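You operate a simulated robot arm through the tools that you are given. There is no shell and no other tool.

Carry out the task below with a simulated two-armed robot. There is one attempt and no reset: what you move stays moved.

JOB
Set the laser to 110 cm and show the line.
Fine: tripod lever to FREE for the height, then back to HOLD; yellow slider to FREE, laser switch on.

The check looks at the end state, three seconds after you hand in, the way a careful person would. Anything else that was tipped, shoved, dropped, spilled or broken makes it a failure.

ROBOT AND FRAMES
Two 7-joint arms with two-finger grippers on one trunk that stands fixed in place. Base frame: the origin is at the foot of the trunk, x ahead of it, y to its left, z up. Lengths are in mm, angles in rad, forces in N, time in s.
The left shoulder is at [60, 179, 1264], the right one opposite. Each reaches about 772 mm from its shoulder. Payload 1.96 kg a hand.
The TCP of each hand is the grasp point between the finger pads, 20 mm short of the fingertips. In the tool frame z runs along the fingers and y along their closing line. The gripper opens to 72 mm; its body begins 38 mm behind the TCP.
Orientation is that of the tool frame in the base frame, as [roll, pitch, yaw] about the fixed x, y, z axes, in that order (R = Rz(yaw) Ry(pitch) Rx(roll)). With the fingers straight down and closing along the base's y, the tool's x points along the base's -x, its y along +y and its z along -z.

CONTROLS
- The arms move only by the tool step_arm. It takes "left_targets", "right_targets" or both (then of equal length, played together; a hand with none holds still); each is a list of rows, each a list of 3 entries, a list of its own where there are three numbers: the shift along the tool's x, y, z in m, then the turn, a rotation vector about the tool's x, y, z in rad, then the gripper command, from -1 (fully open) to 1 (shut), values between in proportion. In form: [[[dx, dy, dz], [rx, ry, rz], fingers], ...]. A call has 1 to 20 rows; each row is the pose to reach, as a shift and turn from the pose commanded when the call began, along the tool's axes at that moment. Rows are played at 5 a second. More than 50 mm and 0.15 rad between two rows, or a gripper value outside its range, and nothing of the call is played. A pose out of reach is approached as far as the arm can. The call stops where the force on the tool passes 40 N (or 10 N more than at its start, if that is more) or the arm is blocked; 0.2 s more then pass. The fingers move at their own pace (about 153 mm/s each) and stop on an object; they squeeze with about 30 N. The grip force told is the motor's: it shows also when the fingers shut on nothing. Time passes only in rows, and 0.2 s behind the last, so rows that repeat a pose let the fingers close. The reply holds the time, the measured pose of the TCP, the force on the tool along the base axes, the opening and the grip force, in the units named above and with some noise, with the torque about the TCP (base axes, N m) and any sound that the robot's microphone picked up, and new pictures: "views" is both (left out), scene, wrist or none (wrist: the cameras of the hands that moved).
- Cameras (640 x 400 px; columns grow to the right, rows downward): "scene" is now at [10.2, -17.6, 1804.8]; the picture's right is [-0.23, -0.97, 0.00], its down [-0.80, 0.19, -0.56] and it looks along [0.55, -0.13, -0.83] (base axes); focal length 331 px, centre (320, 200). "left" rides on the left gripper at [71, -19, -82] in its tool frame; the picture's right is [0.26, 0.96, 0.00], its down [-0.67, 0.18, -0.72] and it looks along [-0.69, 0.19, 0.70] (tool axes); focal length 280 px, centre (320, 200). "right" rides on the right gripper at [71, 19, -82] in its tool frame; the picture's right is [-0.26, 0.97, 0.00], its down [-0.67, -0.18, -0.72] and it looks along [-0.69, -0.19, 0.70] (tool axes); focal length 280 px, centre (320, 200). There is no depth. A picture from a camera that has moved, and an enlarged one, comes with that camera's place and axes in the base frame and with its lens.
- raise_lower(by): slides the trunk up (or, below 0, down) by that many mm; the arms and the scene camera ride with it, the base frame stays. It gives what a move gives, with no picture.
- aim_head(pan, tilt): turns the head with the scene camera to pan (to the left, within 1.501 rad either way) and tilt (down, from -0.506 to 1.204), counted from straight ahead of the robot. It gives what a move gives, and a new picture of the scene camera.
- zoom(camera, box): a new picture of the part [left, top, right, bottom] of that camera's present view, enlarged. The clock stands still meanwhile.
- job_done(): hands the job in; it is judged then, once.

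Nothing tells you positions but the pictures and the camera data. Unless the task says otherwise, let go and move clear before handing in.

The tools are called after "Emit:" by a JSON object that holds its "api" and its "payload". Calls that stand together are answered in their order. step_arm: Moves the arms, as the interface text tells. Its arguments: {"type":"object","properties":{"left_targets":{"type":"array","items":{"type":"array"}},"right_targets":{"type":"array","items":{"type":"array"}},"views":{"type":"string","enum":["both","scene","wrist","none"]}},"required":[]} The other tools are called the same way: raise_lower (by) moves the trunk up or down; aim_head (pan, tilt) turns the head that bears the scene camera; zoom (camera, box) takes an enlarged picture of a part of a camera's view; job_done () hands the job in.

At the start:

```text
t: 0.0
left_tool_pos: [334.1, 66.8, 1294.9]
left_ee_rot: [-3.141, 0.0, -3.14]
left_ft_force: [-0.2, 0.3, -0.1]
left_ft_torque: [0.04, 0.0, -0.01]
left_grip_width: 71.9
left_grasp_force: 0.0
right_tool_pos: [340.6, -212.0, 1273.8]
right_ee_rot: [-3.141, 0.001, -3.141]
right_ft_force: [0.0, 0.4, 0.3]
right_ft_torque: [-0.01, -0.04, 0.04]
right_grip_width: 72.1
right_grasp_force: 0.0
trunk travel left (down, up): [-910.0, 80.0]
head pan, tilt (commanded): [-0.229, 0.97]
```

scene: 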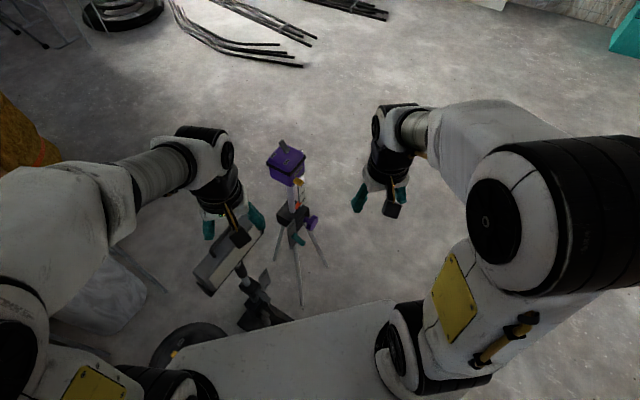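
right: 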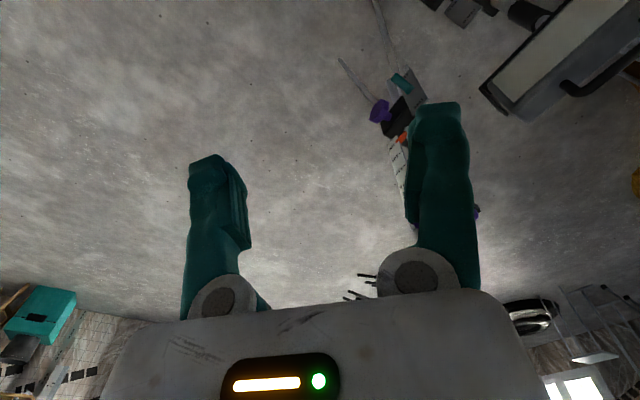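
left: 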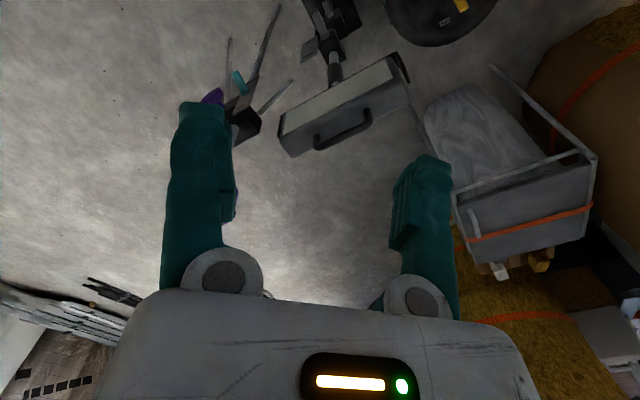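

I see a small tripod with a purple laser head between the two hands, with a work lamp next to it on the left. I'll zoom in on the tripod to read its scale, levers and switches.

Emit:
{"api": "zoom", "payload": {"camera": "scene", "box": [240, 130, 350, 200]}}

Emit:
{"api": "zoom", "payload": {"camera": "scene", "box": [240, 190, 350, 310]}}

Emit:
{"api": "zoom", "payload": {"camera": "right", "box": [330, 0, 540, 240]}}

```text
5.71 times, centred on (295, 165) of scene
camera zoom: at [10.2, -17.6, 1804.8], right [-0.23, -0.97, 0.0], down [-0.8, 0.19, -0.56], along [0.55, -0.13, -0.83], focal length 1890 px, centre (463, 400)
```

zoom: 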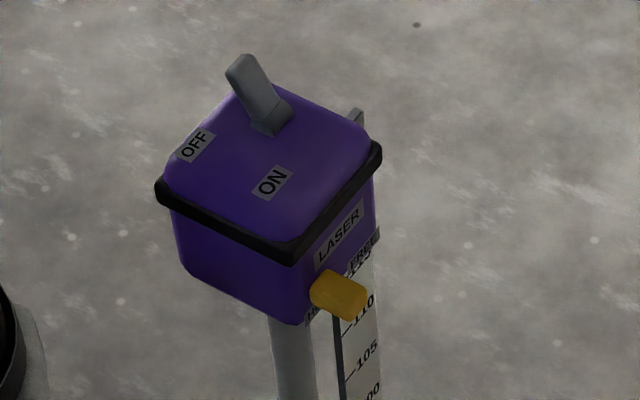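

```text
3.33 times, centred on (295, 250) of scene
camera zoom: at [10.2, -17.6, 1804.8], right [-0.23, -0.97, 0.0], down [-0.8, 0.19, -0.56], along [0.55, -0.13, -0.83], focal length 1102 px, centre (403, 33)
```

zoom: 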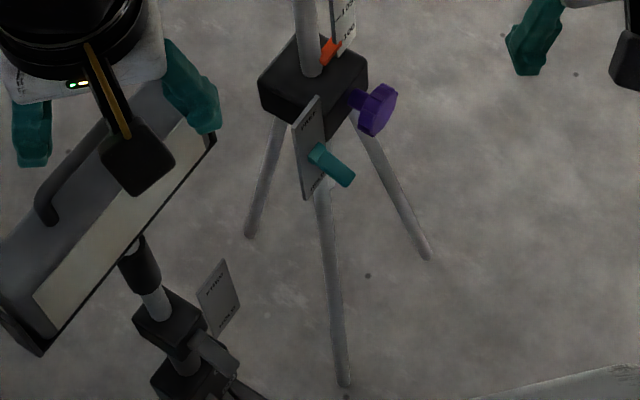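

```text
1.67 times, centred on (435, 120) of right
camera zoom: at [269.8, -194.2, 1356.4], right [0.26, 0.97, 0.0], down [0.67, -0.18, 0.72], along [0.69, -0.19, -0.7], focal length 467 px, centre (128, 333)
```

zoom: 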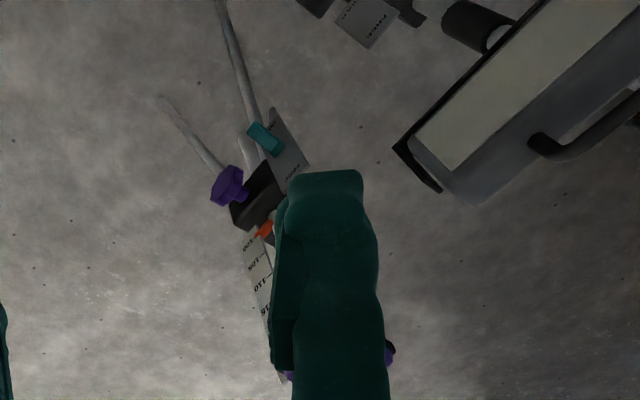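

The tripod has a teal FREE/HOLD lever, a purple knob and a scale with an orange pointer; the head carries a toggle on top and a yellow slider. I'll look closer at each before moving anything.

Emit:
{"api": "zoom", "payload": {"camera": "scene", "box": [265, 175, 325, 215]}}

Emit:
{"api": "zoom", "payload": {"camera": "scene", "box": [265, 200, 325, 250]}}

Emit:
{"api": "zoom", "payload": {"camera": "right", "box": [360, 50, 440, 110]}}

Emit:
{"api": "zoom", "payload": {"camera": "right", "box": [370, 110, 440, 200]}}

Emit:
{"api": "zoom", "payload": {"camera": "scene", "box": [150, 200, 310, 370]}}

```text
10.00 times, centred on (295, 195) of scene
camera zoom: at [10.2, -17.6, 1804.8], right [-0.23, -0.97, 0.0], down [-0.8, 0.19, -0.56], along [0.55, -0.13, -0.83], focal length 3307 px, centre (570, 250)
```

zoom: 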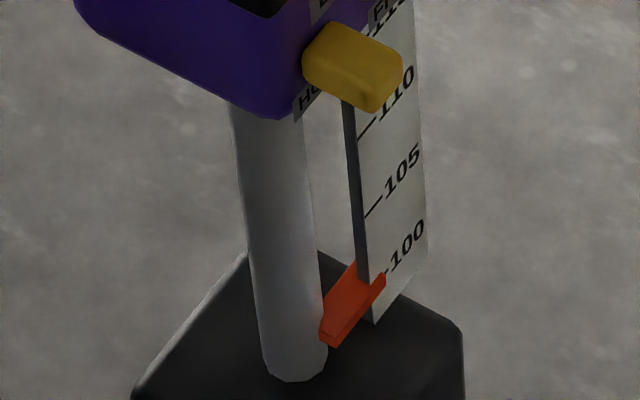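

```text
8.00 times, centred on (295, 225) of scene
camera zoom: at [10.2, -17.6, 1804.8], right [-0.23, -0.97, 0.0], down [-0.8, 0.19, -0.56], along [0.55, -0.13, -0.83], focal length 2646 px, centre (520, 0)
```

zoom: 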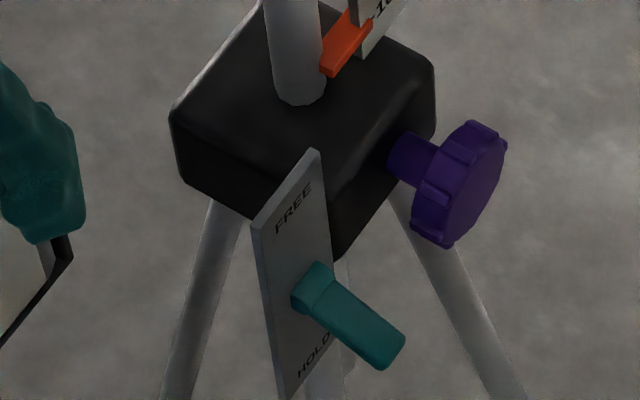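

```text
6.67 times, centred on (400, 80) of right
camera zoom: at [269.8, -194.2, 1356.4], right [0.26, 0.97, 0.0], down [0.67, -0.18, 0.72], along [0.69, -0.19, -0.7], focal length 1869 px, centre (-213, 1000)
```

zoom: 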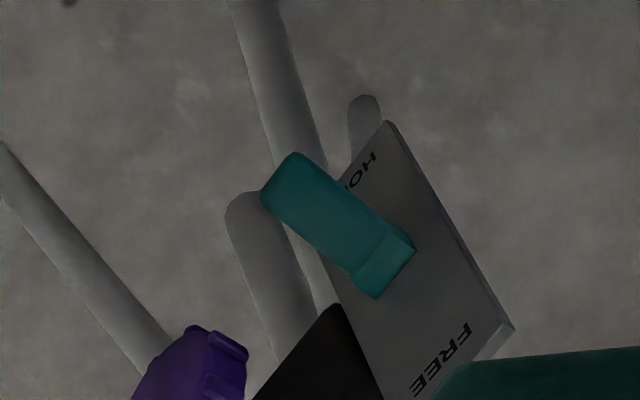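

```text
4.44 times, centred on (405, 155) of right
camera zoom: at [269.8, -194.2, 1356.4], right [0.26, 0.97, 0.0], down [0.67, -0.18, 0.72], along [0.69, -0.19, -0.7], focal length 1246 px, centre (-58, 400)
```

zoom: 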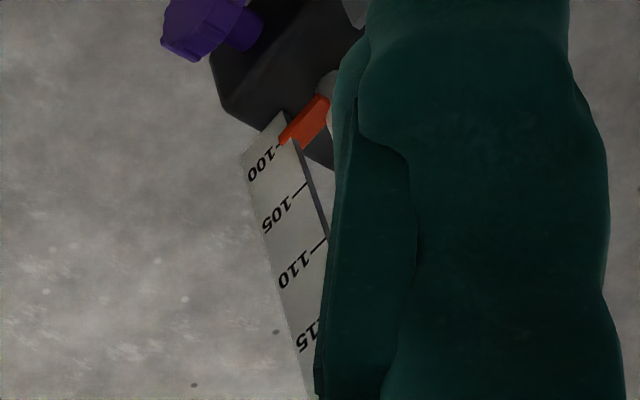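

```text
2.35 times, centred on (230, 285) of scene
camera zoom: at [10.2, -17.6, 1804.8], right [-0.23, -0.97, 0.0], down [-0.8, 0.19, -0.56], along [0.55, -0.13, -0.83], focal length 778 px, centre (532, 0)
```

zoom: 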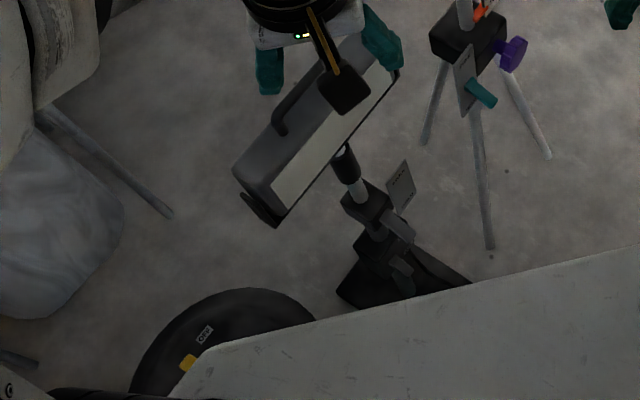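

The orange pointer rides on the column and reads about 98–99 against the fixed scale, at roughly (718, −107, 739). The head is near z 970 and the lamp head near (560, 180, 735). Before I lower the trunk I'll look around for obstacles.

Emit:
{"api": "aim_head", "payload": {"pan": 0.6, "tilt": 0.9}}

Emit:
{"api": "aim_head", "payload": {"pan": -0.9, "tilt": 0.9}}

Emit:
{"api": "aim_head", "payload": {"pan": 0.0, "tilt": 0.6}}

Emit:
{"api": "aim_head", "payload": {"pan": 0.0, "tilt": 1.2}}

```text
t: 1.1
left_tool_pos: [333.3, 67.3, 1296.2]
left_ee_rot: [3.141, 0.0, -3.139]
left_ft_force: [0.9, -0.7, 0.3]
left_ft_torque: [-0.01, 0.02, 0.03]
left_grip_width: 72.1
left_grasp_force: 0.1
right_tool_pos: [341.3, -212.2, 1274.5]
right_ee_rot: [-3.14, -0.001, 3.14]
right_ft_force: [0.1, 0.3, 0.3]
right_ft_torque: [0.0, -0.02, 0.02]
right_grip_width: 72.2
right_grasp_force: 0.1
trunk travel left (down, up): [-910.0, 80.0]
head pan, tilt (commanded): [0.6, 0.901]
camera scene: at [3.0, 41.2, 1810.0], right [0.56, -0.83, 0.0], down [-0.65, -0.44, -0.62], along [0.51, 0.35, -0.78], focal length 331 px, centre (320, 200)
```

scene: 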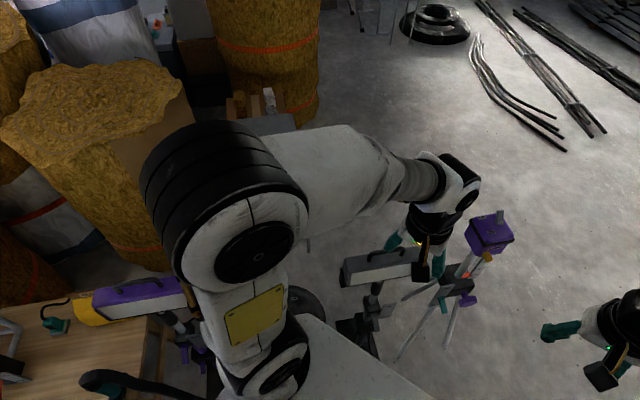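

```text
t: 2.8
left_tool_pos: [332.6, 64.8, 1294.5]
left_ee_rot: [-3.14, 0.0, 3.141]
left_ft_force: [0.0, 0.5, 0.3]
left_ft_torque: [-0.01, 0.03, -0.03]
left_grip_width: 71.9
left_grasp_force: 0.1
right_tool_pos: [341.1, -212.4, 1273.9]
right_ee_rot: [-3.141, -0.001, -3.141]
right_ft_force: [1.6, -0.4, 0.2]
right_ft_torque: [0.0, 0.03, 0.0]
right_grip_width: 72.0
right_grasp_force: 0.1
trunk travel left (down, up): [-910.0, 80.0]
head pan, tilt (commanded): [-0.901, 0.901]
camera scene: at [-12.4, -60.4, 1810.0], right [-0.78, -0.62, 0.0], down [-0.49, 0.61, -0.62], along [0.39, -0.49, -0.78], focal length 331 px, centre (320, 200)
```

scene: 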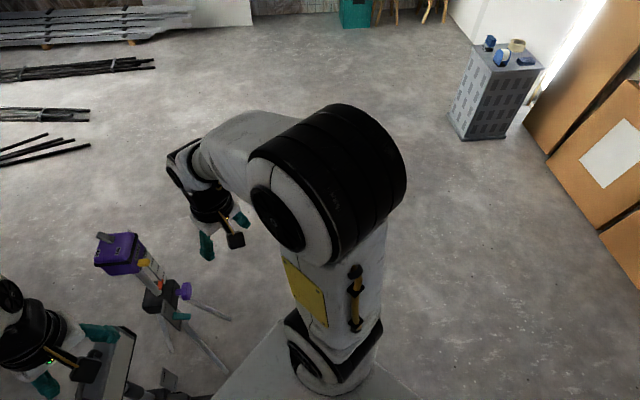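

```text
t: 4.0
left_tool_pos: [333.8, 66.5, 1293.5]
left_ee_rot: [3.14, 0.0, 3.142]
left_ft_force: [0.1, 0.0, 1.1]
left_ft_torque: [0.01, -0.02, 0.01]
left_grip_width: 71.9
left_grasp_force: 0.1
right_tool_pos: [341.6, -212.5, 1274.7]
right_ee_rot: [3.139, 0.002, -3.14]
right_ft_force: [0.3, 0.4, -0.7]
right_ft_torque: [-0.01, 0.01, -0.01]
right_grip_width: 72.0
right_grasp_force: 0.0
trunk travel left (down, up): [-910.0, 80.0]
head pan, tilt (commanded): [0.0, 0.6]
camera scene: at [29.0, -1.5, 1834.7], right [0.0, -1.0, 0.0], down [-0.57, 0.0, -0.82], along [0.82, 0.0, -0.57], focal length 331 px, centre (320, 200)
```

scene: 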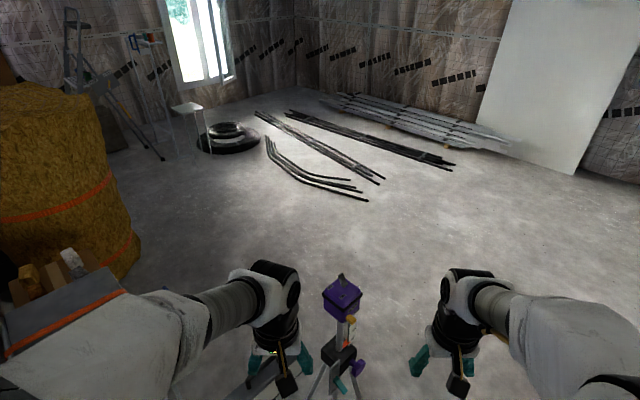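

```text
t: 5.0
left_tool_pos: [333.7, 67.7, 1293.9]
left_ee_rot: [-3.141, 0.0, 3.14]
left_ft_force: [0.6, 0.8, -0.2]
left_ft_torque: [0.05, 0.0, -0.02]
left_grip_width: 71.9
left_grasp_force: 0.1
right_tool_pos: [339.7, -212.6, 1274.4]
right_ee_rot: [-3.14, 0.0, -3.141]
right_ft_force: [-0.3, -0.2, -0.1]
right_ft_torque: [0.03, -0.02, 0.01]
right_grip_width: 71.8
right_grasp_force: 0.1
trunk travel left (down, up): [-910.0, 80.0]
head pan, tilt (commanded): [0.0, 1.201]
camera scene: at [-3.4, -1.3, 1790.2], right [0.0, -1.0, 0.0], down [-0.93, 0.0, -0.36], along [0.36, 0.0, -0.93], focal length 331 px, centre (320, 200)
```

scene: 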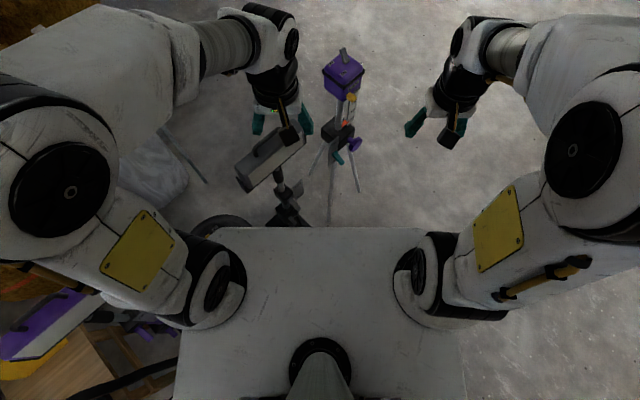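

The upper arms hang out to the sides, there is a table and bales to the far left, and the tripod stands clear in front. I'll lower the trunk in steps and watch it.

Emit:
{"api": "raise_lower", "payload": {"by": -150}}

Emit:
{"api": "aim_head", "payload": {"pan": 0.6, "tilt": 1.0}}

```text
t: 6.7
left_tool_pos: [333.1, 66.4, 1145.0]
left_ee_rot: [3.141, -0.002, 3.142]
left_ft_force: [0.4, -0.4, 0.4]
left_ft_torque: [0.0, 0.0, 0.0]
left_grip_width: 72.3
left_grasp_force: 0.0
right_tool_pos: [340.9, -211.8, 1123.4]
right_ee_rot: [3.141, 0.0, 3.141]
right_ft_force: [-1.1, 0.2, -1.0]
right_ft_torque: [0.02, 0.02, 0.01]
right_grip_width: 71.9
right_grasp_force: 0.2
trunk travel left (down, up): [-760.0, 230.0]
head pan, tilt (commanded): [0.0, 1.201]
```

```text
t: 7.7
left_tool_pos: [333.8, 66.0, 1143.9]
left_ee_rot: [-3.14, -0.002, 3.141]
left_ft_force: [0.1, -0.1, 1.4]
left_ft_torque: [-0.01, 0.0, -0.01]
left_grip_width: 72.0
left_grasp_force: 0.0
right_tool_pos: [339.9, -212.4, 1124.0]
right_ee_rot: [3.141, 0.001, 3.14]
right_ft_force: [0.2, 1.2, 0.3]
right_ft_torque: [-0.03, -0.01, 0.02]
right_grip_width: 71.8
right_grasp_force: 0.0
trunk travel left (down, up): [-760.0, 230.0]
head pan, tilt (commanded): [0.6, 1.0]
camera scene: at [-1.9, 37.9, 1652.7], right [0.56, -0.83, 0.0], down [-0.69, -0.47, -0.54], along [0.45, 0.3, -0.84], focal length 331 px, centre (320, 200)
```

scene: 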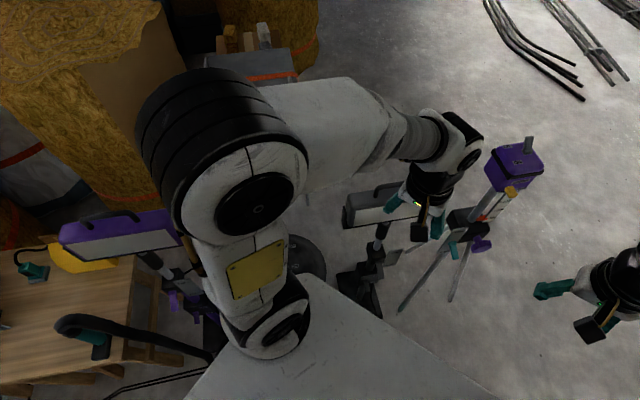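

The left elbow sits well above the purple lamp by the table (about z 1250 against 900), so it stays clear. I'll lower another 200 and look at the tripod again.

Emit:
{"api": "raise_lower", "payload": {"by": -200}}

Emit:
{"api": "aim_head", "payload": {"pan": -0.1, "tilt": 0.75}}

```text
t: 9.9
left_tool_pos: [332.6, 66.5, 945.4]
left_ee_rot: [-3.141, 0.0, 3.141]
left_ft_force: [-0.7, -0.4, 0.6]
left_ft_torque: [-0.01, 0.0, 0.02]
left_grip_width: 72.0
left_grasp_force: 0.1
right_tool_pos: [340.3, -212.5, 925.0]
right_ee_rot: [3.141, 0.001, 3.14]
right_ft_force: [-0.6, -0.2, 1.1]
right_ft_torque: [0.01, -0.01, 0.0]
right_grip_width: 72.0
right_grasp_force: 0.0
trunk travel left (down, up): [-560.0, 430.0]
head pan, tilt (commanded): [0.6, 1.0]
```

```text
t: 10.9
left_tool_pos: [333.2, 65.5, 944.4]
left_ee_rot: [3.141, 0.0, -3.141]
left_ft_force: [-0.2, -0.8, 0.6]
left_ft_torque: [0.0, -0.01, -0.01]
left_grip_width: 72.1
left_grasp_force: 0.0
right_tool_pos: [339.1, -213.5, 924.6]
right_ee_rot: [3.141, -0.001, 3.141]
right_ft_force: [-0.1, -0.3, 0.3]
right_ft_torque: [0.02, 0.04, -0.04]
right_grip_width: 72.2
right_grasp_force: 0.0
trunk travel left (down, up): [-560.0, 430.0]
head pan, tilt (commanded): [-0.099, 0.75]
camera scene: at [23.1, -9.4, 1471.9], right [-0.1, -1.0, 0.0], down [-0.68, 0.07, -0.73], along [0.73, -0.07, -0.68], focal length 331 px, centre (320, 200)
```

scene: 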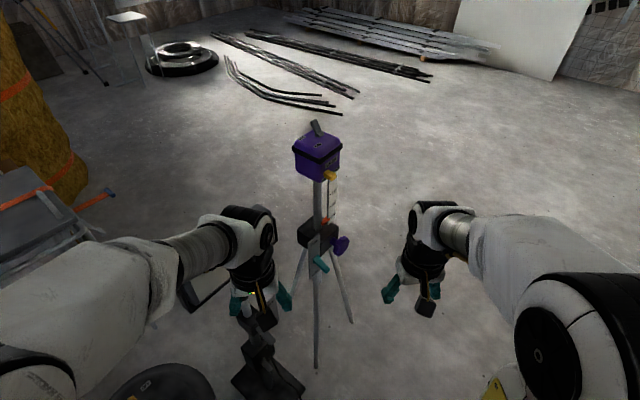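

Emit:
{"api": "zoom", "payload": {"camera": "scene", "box": [280, 110, 360, 160]}}

Emit:
{"api": "zoom", "payload": {"camera": "scene", "box": [280, 160, 360, 210]}}

Emit:
{"api": "zoom", "payload": {"camera": "scene", "box": [284, 205, 364, 285]}}

Emit:
{"api": "zoom", "payload": {"camera": "left", "box": [0, 0, 320, 200]}}

Emit:
{"api": "zoom", "payload": {"camera": "right", "box": [240, 0, 640, 250]}}

```text
8.00 times, centred on (320, 135) of scene
camera zoom: at [23.1, -9.4, 1471.9], right [-0.1, -1.0, 0.0], down [-0.68, 0.07, -0.73], along [0.73, -0.07, -0.68], focal length 2646 px, centre (320, 720)
```

zoom: 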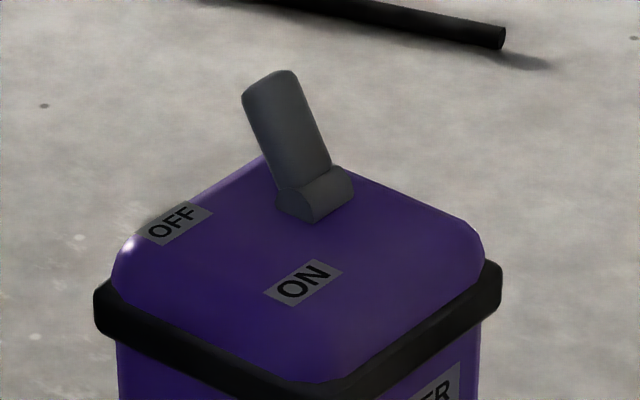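

```text
8.00 times, centred on (320, 185) of scene
camera zoom: at [23.1, -9.4, 1471.9], right [-0.1, -1.0, 0.0], down [-0.68, 0.07, -0.73], along [0.73, -0.07, -0.68], focal length 2646 px, centre (320, 320)
```

zoom: 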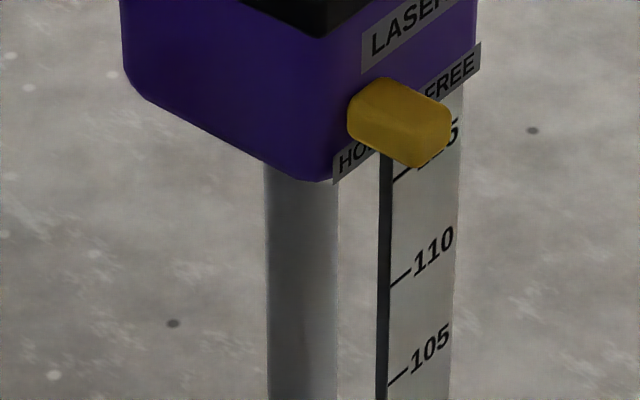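

```text
5.00 times, centred on (324, 245) of scene
camera zoom: at [23.1, -9.4, 1471.9], right [-0.1, -1.0, 0.0], down [-0.68, 0.07, -0.73], along [0.73, -0.07, -0.68], focal length 1654 px, centre (300, -25)
```

zoom: 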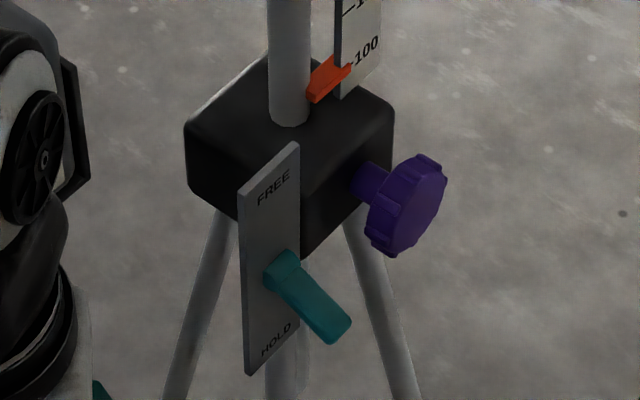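

```text
2.00 times, centred on (160, 100) of left
camera zoom: at [263.3, 47.5, 1025.9], right [-0.26, 0.96, 0.0], down [0.67, 0.18, 0.72], along [0.69, 0.19, -0.7], focal length 561 px, centre (640, 400)
```

zoom: 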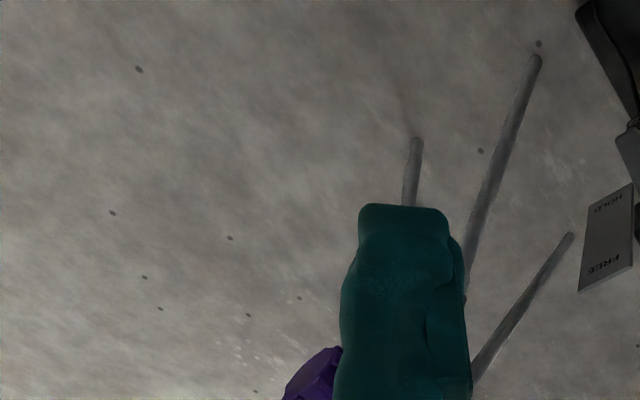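

```text
1.60 times, centred on (440, 125) of right
camera zoom: at [269.8, -194.1, 1006.4], right [0.26, 0.97, 0.0], down [0.67, -0.18, 0.72], along [0.69, -0.19, -0.7], focal length 449 px, centre (128, 320)
```

zoom: 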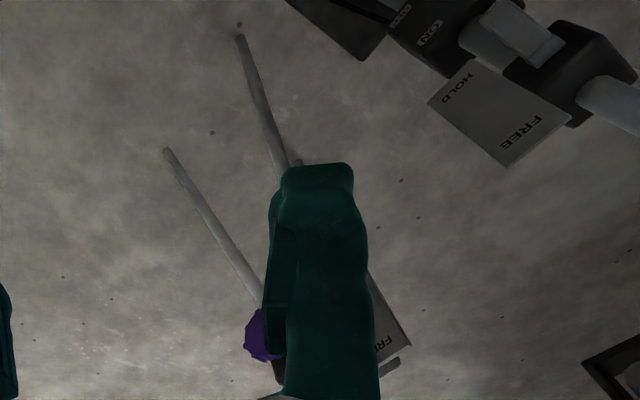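

The head is a roughly 75 mm box on a column at about (719, −71). The teal lever tip is near (598, −90, 640), tilted down at HOLD, and the knob is near (679, −143, 652). I'll bring the right hand to a viewing pose that faces the tripod's right-front side.

Emit:
{"api": "step_arm", "payload": {"right_targets": [[[-0.0101, -0.0045, 0.0113], [-0.0322, -0.0741, -0.0778], -1], [[-0.0202, -0.009, 0.0226], [-0.0644, -0.1482, -0.1556], -1], [[-0.0303, -0.0135, 0.0339], [-0.0966, -0.2223, -0.2334], -1], [[-0.0404, -0.018, 0.0452], [-0.1288, -0.2964, -0.3112], -1], [[-0.0505, -0.0225, 0.0565], [-0.161, -0.3705, -0.389], -1], [[-0.0606, -0.027, 0.0678], [-0.1932, -0.4446, -0.4668], -1], [[-0.0707, -0.0315, 0.0791], [-0.2254, -0.5187, -0.5446], -1], [[-0.0808, -0.036, 0.0904], [-0.2576, -0.5928, -0.6224], -1], [[-0.0909, -0.0405, 0.1017], [-0.2898, -0.6669, -0.7002], -1], [[-0.101, -0.045, 0.113], [-0.322, -0.741, -0.778], -1], [[-0.101, -0.045, 0.113], [-0.322, -0.741, -0.778], -1]]}}

```text
t: 13.3
left_tool_pos: [332.4, 66.8, 943.8]
left_ee_rot: [3.141, 0.0, -3.141]
left_ft_force: [-0.3, 0.1, 0.7]
left_ft_torque: [0.0, 0.01, -0.02]
left_grip_width: 72.1
left_grasp_force: 0.2
right_tool_pos: [441.1, -256.1, 810.2]
right_ee_rot: [3.141, 0.787, -2.317]
right_ft_force: [0.4, -0.7, -0.9]
right_ft_torque: [-0.06, -0.01, 0.02]
right_grip_width: 72.0
right_grasp_force: 0.0
trunk travel left (down, up): [-560.0, 430.0]
head pan, tilt (commanded): [-0.099, 0.75]
camera scene: at [22.7, -9.0, 1471.9], right [-0.1, -1.0, 0.0], down [-0.68, 0.07, -0.73], along [0.73, -0.07, -0.68], focal length 331 px, centre (320, 200)
camera right: at [354.0, -323.2, 817.5], right [-0.58, 0.79, 0.18], down [0.11, -0.15, 0.98], along [0.81, 0.59, 0.0], focal length 280 px, centre (320, 200)
```

scene: 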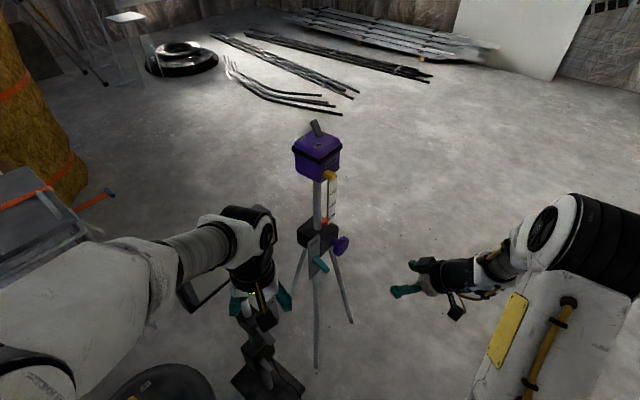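
right: 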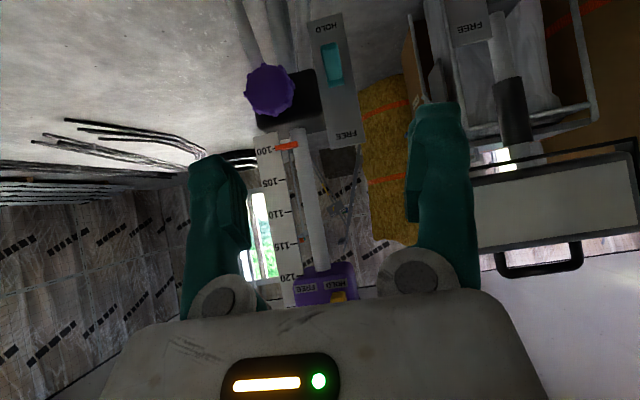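

The tripod is now in view upside down in the right camera: scale 100 to 120, pointer about 99.5, lever plate and knob. I'll zoom in on the details.

Emit:
{"api": "zoom", "payload": {"camera": "right", "box": [230, 0, 390, 150]}}

Emit:
{"api": "zoom", "payload": {"camera": "right", "box": [240, 120, 400, 220]}}

Emit:
{"api": "zoom", "payload": {"camera": "right", "box": [250, 220, 380, 310]}}

```text
2.67 times, centred on (310, 75) of right
camera zoom: at [354.0, -323.2, 817.5], right [-0.58, 0.79, 0.18], down [0.11, -0.15, 0.98], along [0.81, 0.59, 0.0], focal length 748 px, centre (347, 533)
```

zoom: 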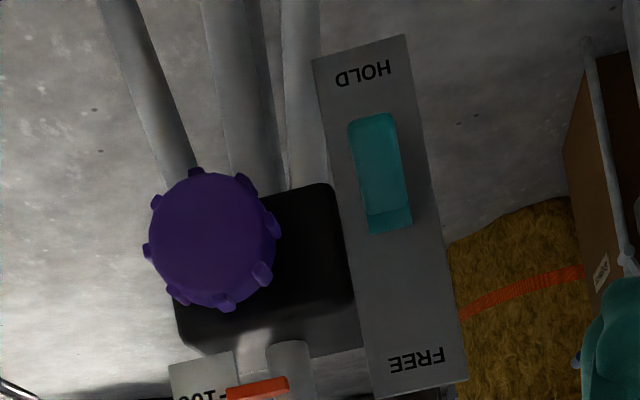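

```text
4.00 times, centred on (320, 170) of right
camera zoom: at [354.0, -323.2, 817.5], right [-0.58, 0.79, 0.18], down [0.11, -0.15, 0.98], along [0.81, 0.59, 0.0], focal length 1122 px, centre (320, 320)
```

zoom: 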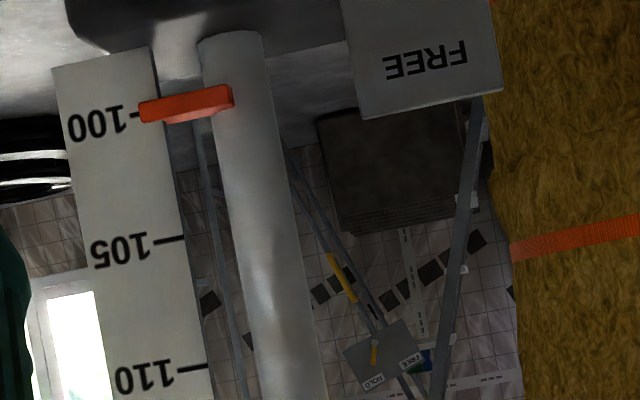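

```text
4.44 times, centred on (315, 265) of right
camera zoom: at [354.0, -323.2, 817.5], right [-0.58, 0.79, 0.18], down [0.11, -0.15, 0.98], along [0.81, 0.59, 0.0], focal length 1246 px, centre (342, -89)
```

zoom: 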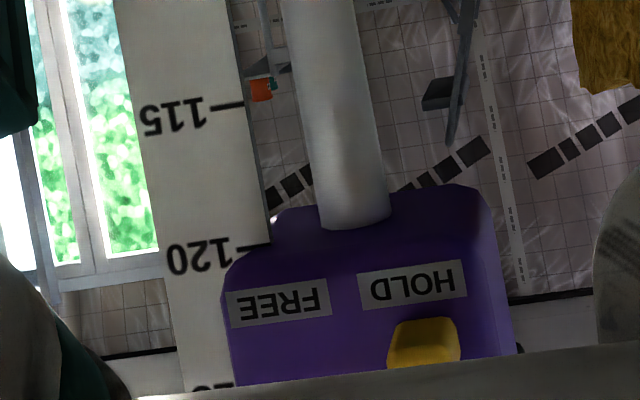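

The pointer sits at about 100 and the lever is at HOLD. I'll bring the right hand level with fingers closed, standing off below and in front of the lever.

Emit:
{"api": "step_arm", "payload": {"right_targets": [[[0.0046, -0.0002, 0.0202], [0, -0.0654, 0], 1], [[0.0091, -0.0005, 0.0405], [0, -0.1308, 0], 1], [[0.0137, -0.0007, 0.0607], [0, -0.1962, 0], 1], [[0.0183, -0.0009, 0.0809], [0, -0.2617, 0], 1], [[0.0228, -0.0012, 0.1012], [0, -0.3271, 0], 1], [[0.0274, -0.0014, 0.1214], [0, -0.3925, 0], 1], [[0.032, -0.0016, 0.1416], [0, -0.4579, 0], 1], [[0.0365, -0.0019, 0.1619], [0, -0.5233, 0], 1], [[0.0411, -0.0021, 0.1821], [0, -0.5888, 0], 1], [[0.0457, -0.0023, 0.2023], [0, -0.6542, 0], 1], [[0.0502, -0.0026, 0.2226], [0, -0.7196, 0], 1], [[0.0548, -0.0028, 0.2428], [0, -0.785, 0], 1], [[0.0548, -0.0028, 0.2428], [0, -0.785, 0], 1]]}}

```text
t: 16.1
left_tool_pos: [333.5, 66.2, 944.9]
left_ee_rot: [3.141, 0.0, 3.141]
left_ft_force: [0.5, 0.3, 0.4]
left_ft_torque: [0.02, 0.0, -0.01]
left_grip_width: 71.9
left_grasp_force: 0.0
right_tool_pos: [534.5, -162.6, 599.9]
right_ee_rot: [-1.523, 1.57, -0.705]
right_ft_force: [0.7, 0.5, 0.4]
right_ft_torque: [0.01, -0.01, 0.01]
right_grip_width: 0.0
right_grasp_force: 29.0
trunk travel left (down, up): [-560.0, 430.0]
head pan, tilt (commanded): [-0.099, 0.75]
camera scene: at [23.1, -9.6, 1471.9], right [-0.1, -1.0, 0.0], down [-0.68, 0.07, -0.73], along [0.73, -0.07, -0.68], focal length 331 px, centre (320, 200)
camera right: at [465.9, -209.5, 529.2], right [-0.71, 0.66, 0.26], down [-0.35, -0.65, 0.67], along [0.61, 0.38, 0.69], focal length 280 px, centre (320, 200)
```

scene: 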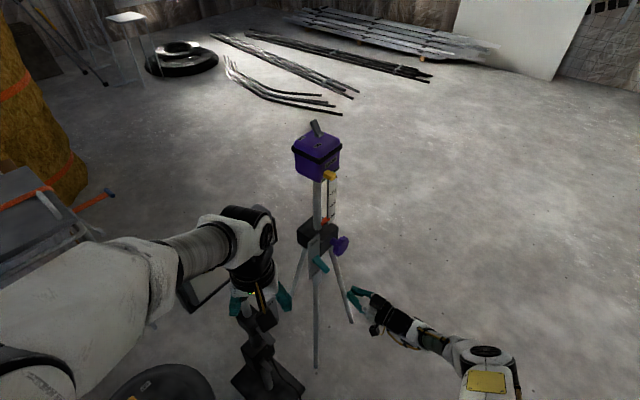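
right: 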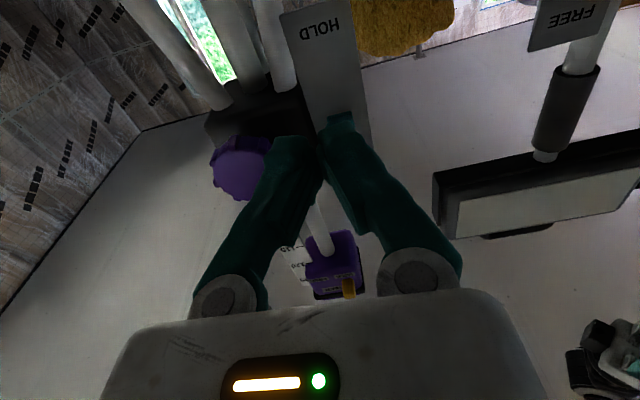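

Emit:
{"api": "zoom", "payload": {"camera": "right", "box": [200, 0, 440, 150]}}

Emit:
{"api": "zoom", "payload": {"camera": "scene", "box": [280, 215, 440, 345]}}

```text
2.67 times, centred on (320, 75) of right
camera zoom: at [465.9, -209.5, 529.2], right [-0.71, 0.66, 0.26], down [-0.35, -0.65, 0.67], along [0.61, 0.38, 0.69], focal length 748 px, centre (320, 533)
```

zoom: 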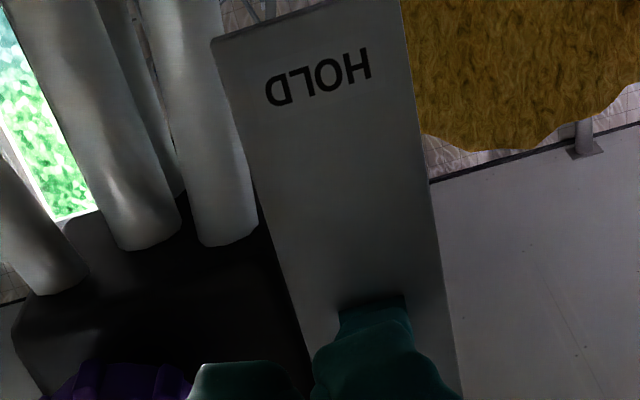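

```text
3.08 times, centred on (360, 280) of scene
camera zoom: at [23.1, -9.6, 1471.9], right [-0.1, -1.0, 0.0], down [-0.68, 0.07, -0.73], along [0.73, -0.07, -0.68], focal length 1018 px, centre (197, -46)
```

zoom: 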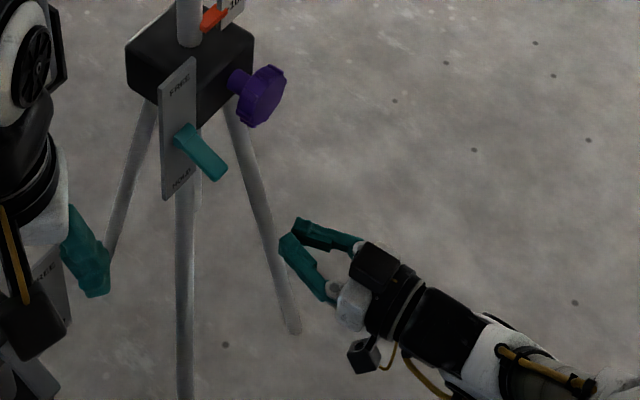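

The fingers are closed and aimed under the lever. I'll slide in about 95 mm beneath it, still below the lever tip.

Emit:
{"api": "step_arm", "payload": {"right_targets": [[[0, 0, 0.02], [0, 0, 0], 1], [[0, 0, 0.04], [0, 0, 0], 1], [[0, 0, 0.06], [0, 0, 0], 1], [[0, 0, 0.08], [0, 0, 0], 1], [[0, 0, 0.095], [0, 0, 0], 1], [[0, 0, 0.095], [0, 0, 0], 1]], "views": "none"}}

Emit:
{"api": "zoom", "payload": {"camera": "scene", "box": [280, 215, 400, 315]}}

Emit:
{"api": "zoom", "payload": {"camera": "right", "box": [160, 0, 480, 200]}}

```text
t: 17.1
left_tool_pos: [332.6, 65.4, 944.9]
left_ee_rot: [3.14, -0.001, -3.141]
left_ft_force: [-0.7, -0.9, -0.1]
left_ft_torque: [0.0, 0.01, 0.02]
left_grip_width: 72.0
left_grasp_force: 0.0
right_tool_pos: [590.2, -241.5, 606.3]
right_ee_rot: [-1.684, 1.548, -1.093]
right_ft_force: [0.0, 1.1, 0.6]
right_ft_torque: [-0.01, -0.04, -0.03]
right_grip_width: 0.0
right_grasp_force: 29.9
trunk travel left (down, up): [-560.0, 430.0]
head pan, tilt (commanded): [-0.099, 0.75]
stopped in row 4 (right hand): the arm was blocked; the commanded pose is now the measured one
```

```text
4.00 times, centred on (340, 265) of scene
camera zoom: at [22.9, -10.1, 1471.9], right [-0.1, -0.99, 0.0], down [-0.68, 0.07, -0.73], along [0.73, -0.07, -0.68], focal length 1323 px, centre (240, -60)
```

zoom: 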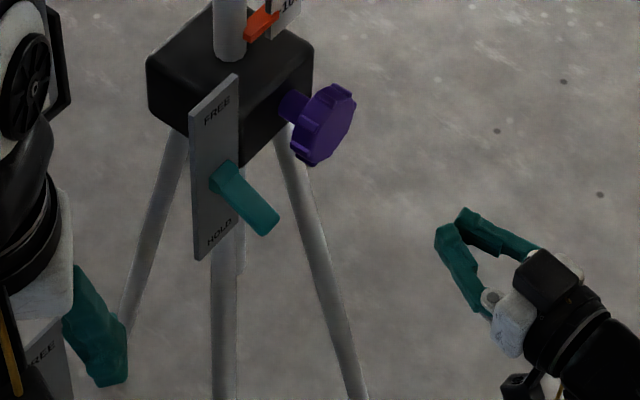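

```text
2.00 times, centred on (320, 100) of right
camera zoom: at [512.3, -272.0, 535.5], right [-0.54, 0.81, 0.24], down [-0.5, -0.54, 0.68], along [0.68, 0.25, 0.69], focal length 561 px, centre (320, 400)
```

zoom: 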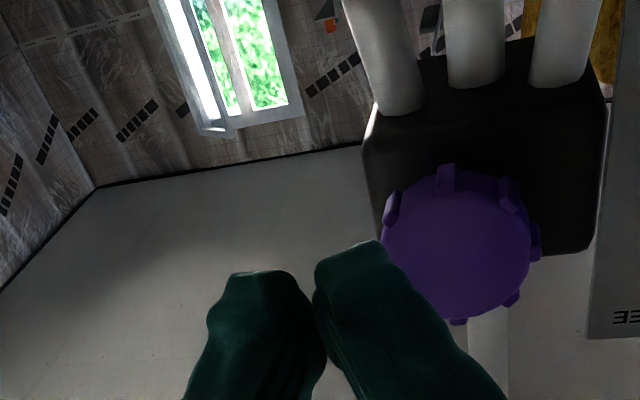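

The arm got blocked and swung right, away from the tripod; nothing was touched. I'll check the arm's posture before trying again.

Emit:
{"api": "aim_head", "payload": {"pan": -0.4, "tilt": 1.1}}

```text
t: 17.9
left_tool_pos: [333.5, 67.5, 944.6]
left_ee_rot: [3.141, 0.0, 3.141]
left_ft_force: [0.4, 0.0, 0.8]
left_ft_torque: [-0.03, 0.03, -0.03]
left_grip_width: 71.9
left_grasp_force: 0.0
right_tool_pos: [590.6, -238.9, 607.6]
right_ee_rot: [-1.648, 1.547, -1.059]
right_ft_force: [-0.5, 0.6, 0.4]
right_ft_torque: [0.03, -0.05, 0.0]
right_grip_width: 0.1
right_grasp_force: 29.9
trunk travel left (down, up): [-560.0, 430.0]
head pan, tilt (commanded): [-0.4, 1.1]
camera scene: at [-1.1, -25.9, 1446.2], right [-0.39, -0.92, 0.0], down [-0.82, 0.35, -0.45], along [0.42, -0.18, -0.89], focal length 331 px, centre (320, 200)
```

scene: 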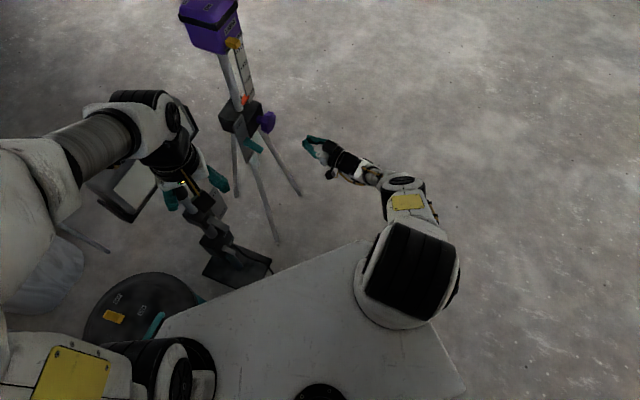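

The right arm hangs low with its elbow under the shoulder, so a lower trunk should suit the lever work better. First I'll check how close the left elbow is to the purple lamp by the table.

Emit:
{"api": "aim_head", "payload": {"pan": 1.0, "tilt": 0.9}}

Emit:
{"api": "aim_head", "payload": {"pan": 1.4, "tilt": 1.0}}

```text
t: 19.5
left_tool_pos: [332.5, 66.3, 944.5]
left_ee_rot: [-3.141, -0.001, -3.142]
left_ft_force: [0.1, 0.3, -0.2]
left_ft_torque: [-0.03, 0.01, -0.01]
left_grip_width: 72.0
left_grasp_force: 0.0
right_tool_pos: [590.8, -239.3, 607.8]
right_ee_rot: [-1.654, 1.547, -1.067]
right_ft_force: [0.1, -0.3, 0.2]
right_ft_torque: [-0.02, 0.0, 0.0]
right_grip_width: 0.1
right_grasp_force: 29.8
trunk travel left (down, up): [-560.0, 430.0]
head pan, tilt (commanded): [1.0, 0.901]
camera scene: at [-18.5, 62.1, 1460.0], right [0.84, -0.54, 0.0], down [-0.42, -0.66, -0.62], along [0.34, 0.52, -0.78], focal length 331 px, centre (320, 200)
```

scene: 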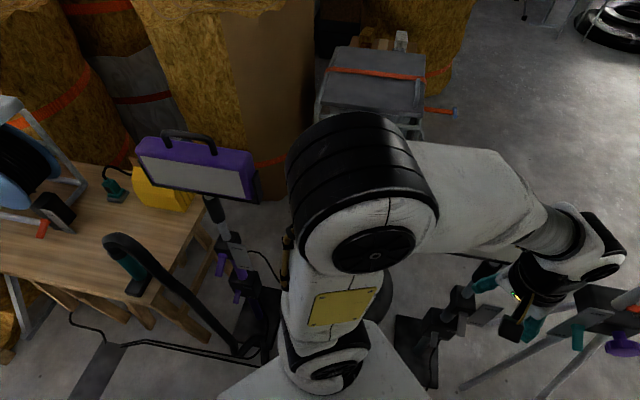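

```text
t: 20.4
left_tool_pos: [333.0, 66.1, 943.5]
left_ee_rot: [3.142, 0.001, 3.14]
left_ft_force: [-0.2, 0.7, -0.3]
left_ft_torque: [-0.05, 0.0, 0.01]
left_grip_width: 71.9
left_grasp_force: 0.1
right_tool_pos: [590.4, -239.1, 607.1]
right_ee_rot: [-1.656, 1.547, -1.065]
right_ft_force: [-0.4, 0.2, -1.1]
right_ft_torque: [-0.01, 0.0, 0.02]
right_grip_width: 0.0
right_grasp_force: 29.8
trunk travel left (down, up): [-560.0, 430.0]
head pan, tilt (commanded): [1.4, 1.0]
camera scene: at [-47.4, 67.3, 1452.8], right [0.99, -0.17, 0.0], down [-0.14, -0.83, -0.54], along [0.09, 0.53, -0.84], focal length 331 px, centre (320, 200)
```

scene: 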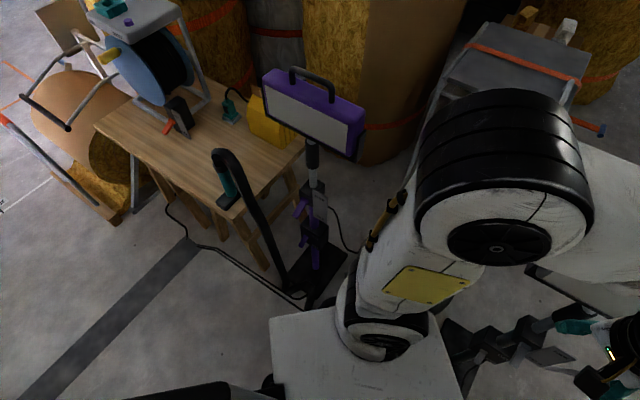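

The left elbow clears the purple lamp by about 15 cm in plan, so going lower is safe. First I'll retract the right hand to the 45° viewing pose.

Emit:
{"api": "step_arm", "payload": {"right_targets": [[[-0.017, 0.0054, -0.0112], [0, 0.0654, 0], 1], [[-0.0341, 0.0107, -0.0224], [0, 0.1308, 0], 1], [[-0.0511, 0.0161, -0.0335], [0, 0.1962, 0], 1], [[-0.0681, 0.0215, -0.0447], [0, 0.2617, 0], 1], [[-0.0851, 0.0268, -0.0559], [0, 0.3271, 0], 1], [[-0.1022, 0.0322, -0.0671], [0, 0.3925, 0], 1], [[-0.1192, 0.0376, -0.0782], [0, 0.4579, 0], 1], [[-0.1362, 0.0429, -0.0894], [0, 0.5233, 0], 1], [[-0.1532, 0.0483, -0.1006], [0, 0.5888, 0], 1], [[-0.1703, 0.0537, -0.1118], [0, 0.6542, 0], 1], [[-0.1873, 0.059, -0.1229], [0, 0.7196, 0], 1], [[-0.2043, 0.0644, -0.1341], [0, 0.785, 0], 1], [[-0.2043, 0.0644, -0.1341], [0, 0.785, 0], 1]], "views": "wrist"}}

Emit:
{"api": "aim_head", "payload": {"pan": -0.3, "tilt": 0.9}}

```text
t: 23.1
left_tool_pos: [333.5, 64.8, 943.6]
left_ee_rot: [3.141, 0.001, -3.141]
left_ft_force: [-0.1, 0.2, 0.0]
left_ft_torque: [0.0, -0.01, 0.01]
left_grip_width: 72.2
left_grasp_force: 0.1
right_tool_pos: [441.5, -254.4, 807.6]
right_ee_rot: [-3.117, 0.781, -2.532]
right_ft_force: [0.6, 0.1, 0.7]
right_ft_torque: [0.0, 0.02, -0.02]
right_grip_width: 0.1
right_grasp_force: 29.6
trunk travel left (down, up): [-560.0, 430.0]
head pan, tilt (commanded): [1.4, 1.0]
camera right: at [341.1, -299.8, 815.7], right [-0.39, 0.91, 0.17], down [0.07, -0.15, 0.99], along [0.92, 0.39, -0.01], focal length 280 px, centre (320, 200)
```

right: 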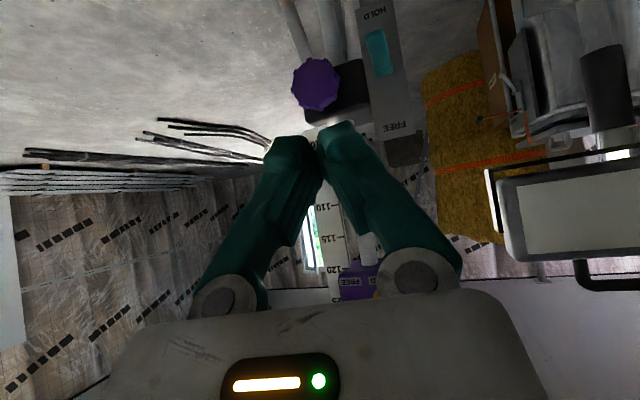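

```text
t: 24.9
left_tool_pos: [334.7, 65.9, 944.9]
left_ee_rot: [3.141, 0.001, 3.141]
left_ft_force: [0.4, 0.6, 0.0]
left_ft_torque: [-0.03, 0.02, 0.01]
left_grip_width: 72.0
left_grasp_force: 0.1
right_tool_pos: [441.1, -255.6, 808.2]
right_ee_rot: [-3.115, 0.782, -2.53]
right_ft_force: [-0.3, -0.4, 0.3]
right_ft_torque: [-0.01, 0.01, 0.04]
right_grip_width: 0.0
right_grasp_force: 29.9
trunk travel left (down, up): [-560.0, 430.0]
head pan, tilt (commanded): [-0.3, 0.901]
camera scene: at [12.7, -23.7, 1460.0], right [-0.29, -0.96, 0.0], down [-0.75, 0.23, -0.62], along [0.59, -0.18, -0.78], focal length 331 px, centre (320, 200)
```

scene: 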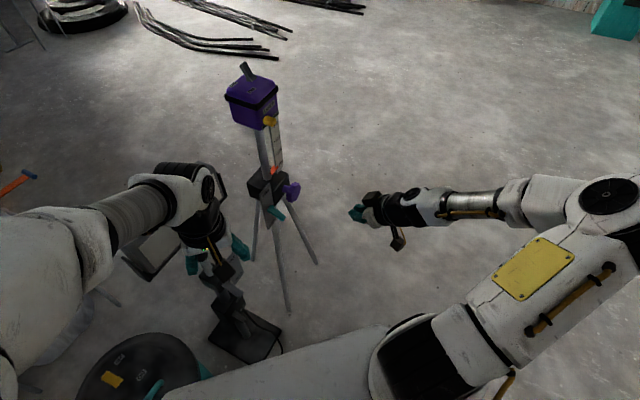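

Arm posture is good now, with the elbow out to the side. I'll lower the trunk another 160 mm, keeping everything clear.

Emit:
{"api": "raise_lower", "payload": {"by": -160}}

Emit:
{"api": "aim_head", "payload": {"pan": -0.15, "tilt": 0.75}}

```text
t: 26.7
left_tool_pos: [334.0, 65.8, 784.1]
left_ee_rot: [3.141, -0.002, -3.141]
left_ft_force: [0.0, -0.3, -0.2]
left_ft_torque: [-0.03, 0.01, 0.03]
left_grip_width: 72.4
left_grasp_force: 0.0
right_tool_pos: [440.8, -255.6, 646.4]
right_ee_rot: [-3.116, 0.784, -2.53]
right_ft_force: [-0.2, -1.0, -1.0]
right_ft_torque: [0.0, -0.01, 0.01]
right_grip_width: 0.2
right_grasp_force: 29.6
trunk travel left (down, up): [-400.0, 590.0]
head pan, tilt (commanded): [-0.3, 0.901]
```

```text
t: 27.4
left_tool_pos: [332.9, 67.6, 784.1]
left_ee_rot: [-3.14, -0.001, -3.141]
left_ft_force: [-0.6, -0.8, 0.8]
left_ft_torque: [0.03, -0.02, 0.01]
left_grip_width: 72.1
left_grasp_force: 0.1
right_tool_pos: [440.6, -254.7, 648.7]
right_ee_rot: [-3.114, 0.783, -2.531]
right_ft_force: [0.0, 0.3, -0.3]
right_ft_torque: [-0.03, -0.01, 0.01]
right_grip_width: 0.1
right_grasp_force: 29.4
trunk travel left (down, up): [-400.0, 590.0]
head pan, tilt (commanded): [-0.15, 0.75]
camera scene: at [22.5, -13.8, 1311.8], right [-0.15, -0.99, 0.0], down [-0.67, 0.1, -0.73], along [0.72, -0.11, -0.68], focal length 331 px, centre (320, 200)
```

scene: 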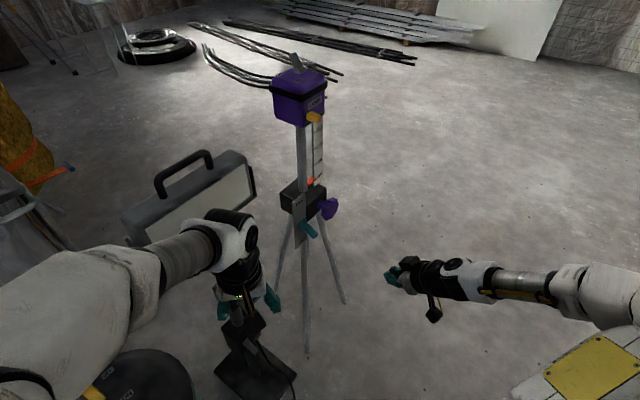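

The work lamp stands closer to the left forearm than I first judged. I'll look through the left hand's camera and scene zooms to place it before moving on.

Emit:
{"api": "zoom", "payload": {"camera": "left", "box": [0, 0, 640, 400]}}

Emit:
{"api": "zoom", "payload": {"camera": "scene", "box": [100, 130, 340, 400]}}

Emit:
{"api": "zoom", "payload": {"camera": "right", "box": [0, 0, 640, 400]}}

```text
1.00 times, centred on (320, 200) of left (not enlarged: the box is as wide or as high as the picture)
camera zoom: at [263.3, 47.4, 865.9], right [-0.26, 0.96, 0.0], down [0.67, 0.18, 0.72], along [0.69, 0.19, -0.7], focal length 280 px, centre (320, 200)
```

zoom: 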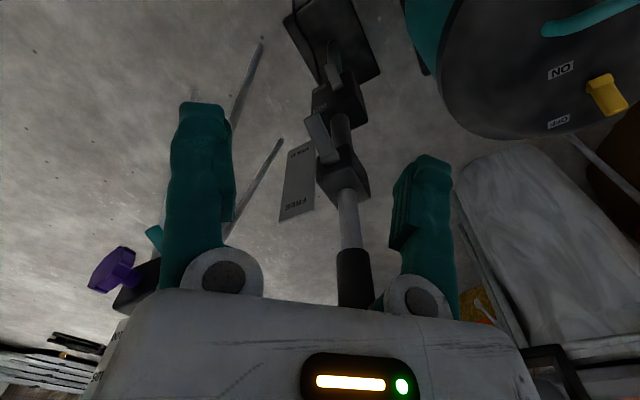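

```text
1.48 times, centred on (220, 265) of scene
camera zoom: at [22.5, -13.8, 1311.8], right [-0.15, -0.99, 0.0], down [-0.67, 0.1, -0.73], along [0.72, -0.11, -0.68], focal length 490 px, centre (468, 104)
```

zoom: 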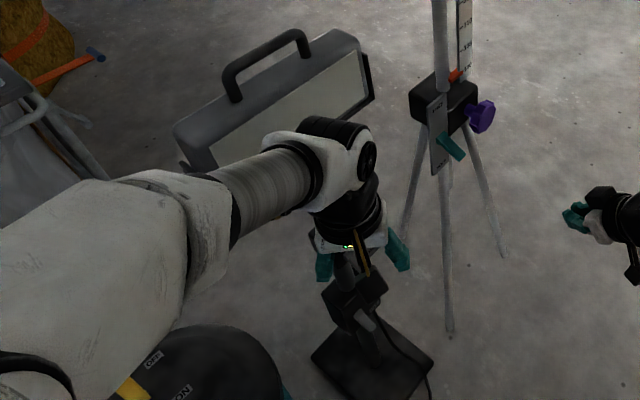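

```text
1.00 times, centred on (320, 200) of right (not enlarged: the box is as wide or as high as the picture)
camera zoom: at [341.1, -299.6, 655.7], right [-0.39, 0.91, 0.17], down [0.07, -0.15, 0.99], along [0.92, 0.39, -0.01], focal length 280 px, centre (320, 200)
```

zoom: 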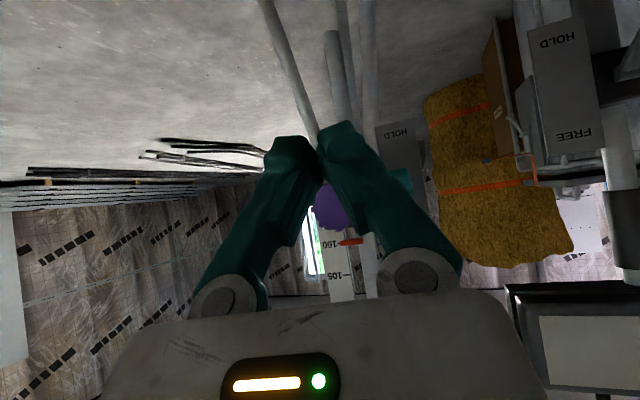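

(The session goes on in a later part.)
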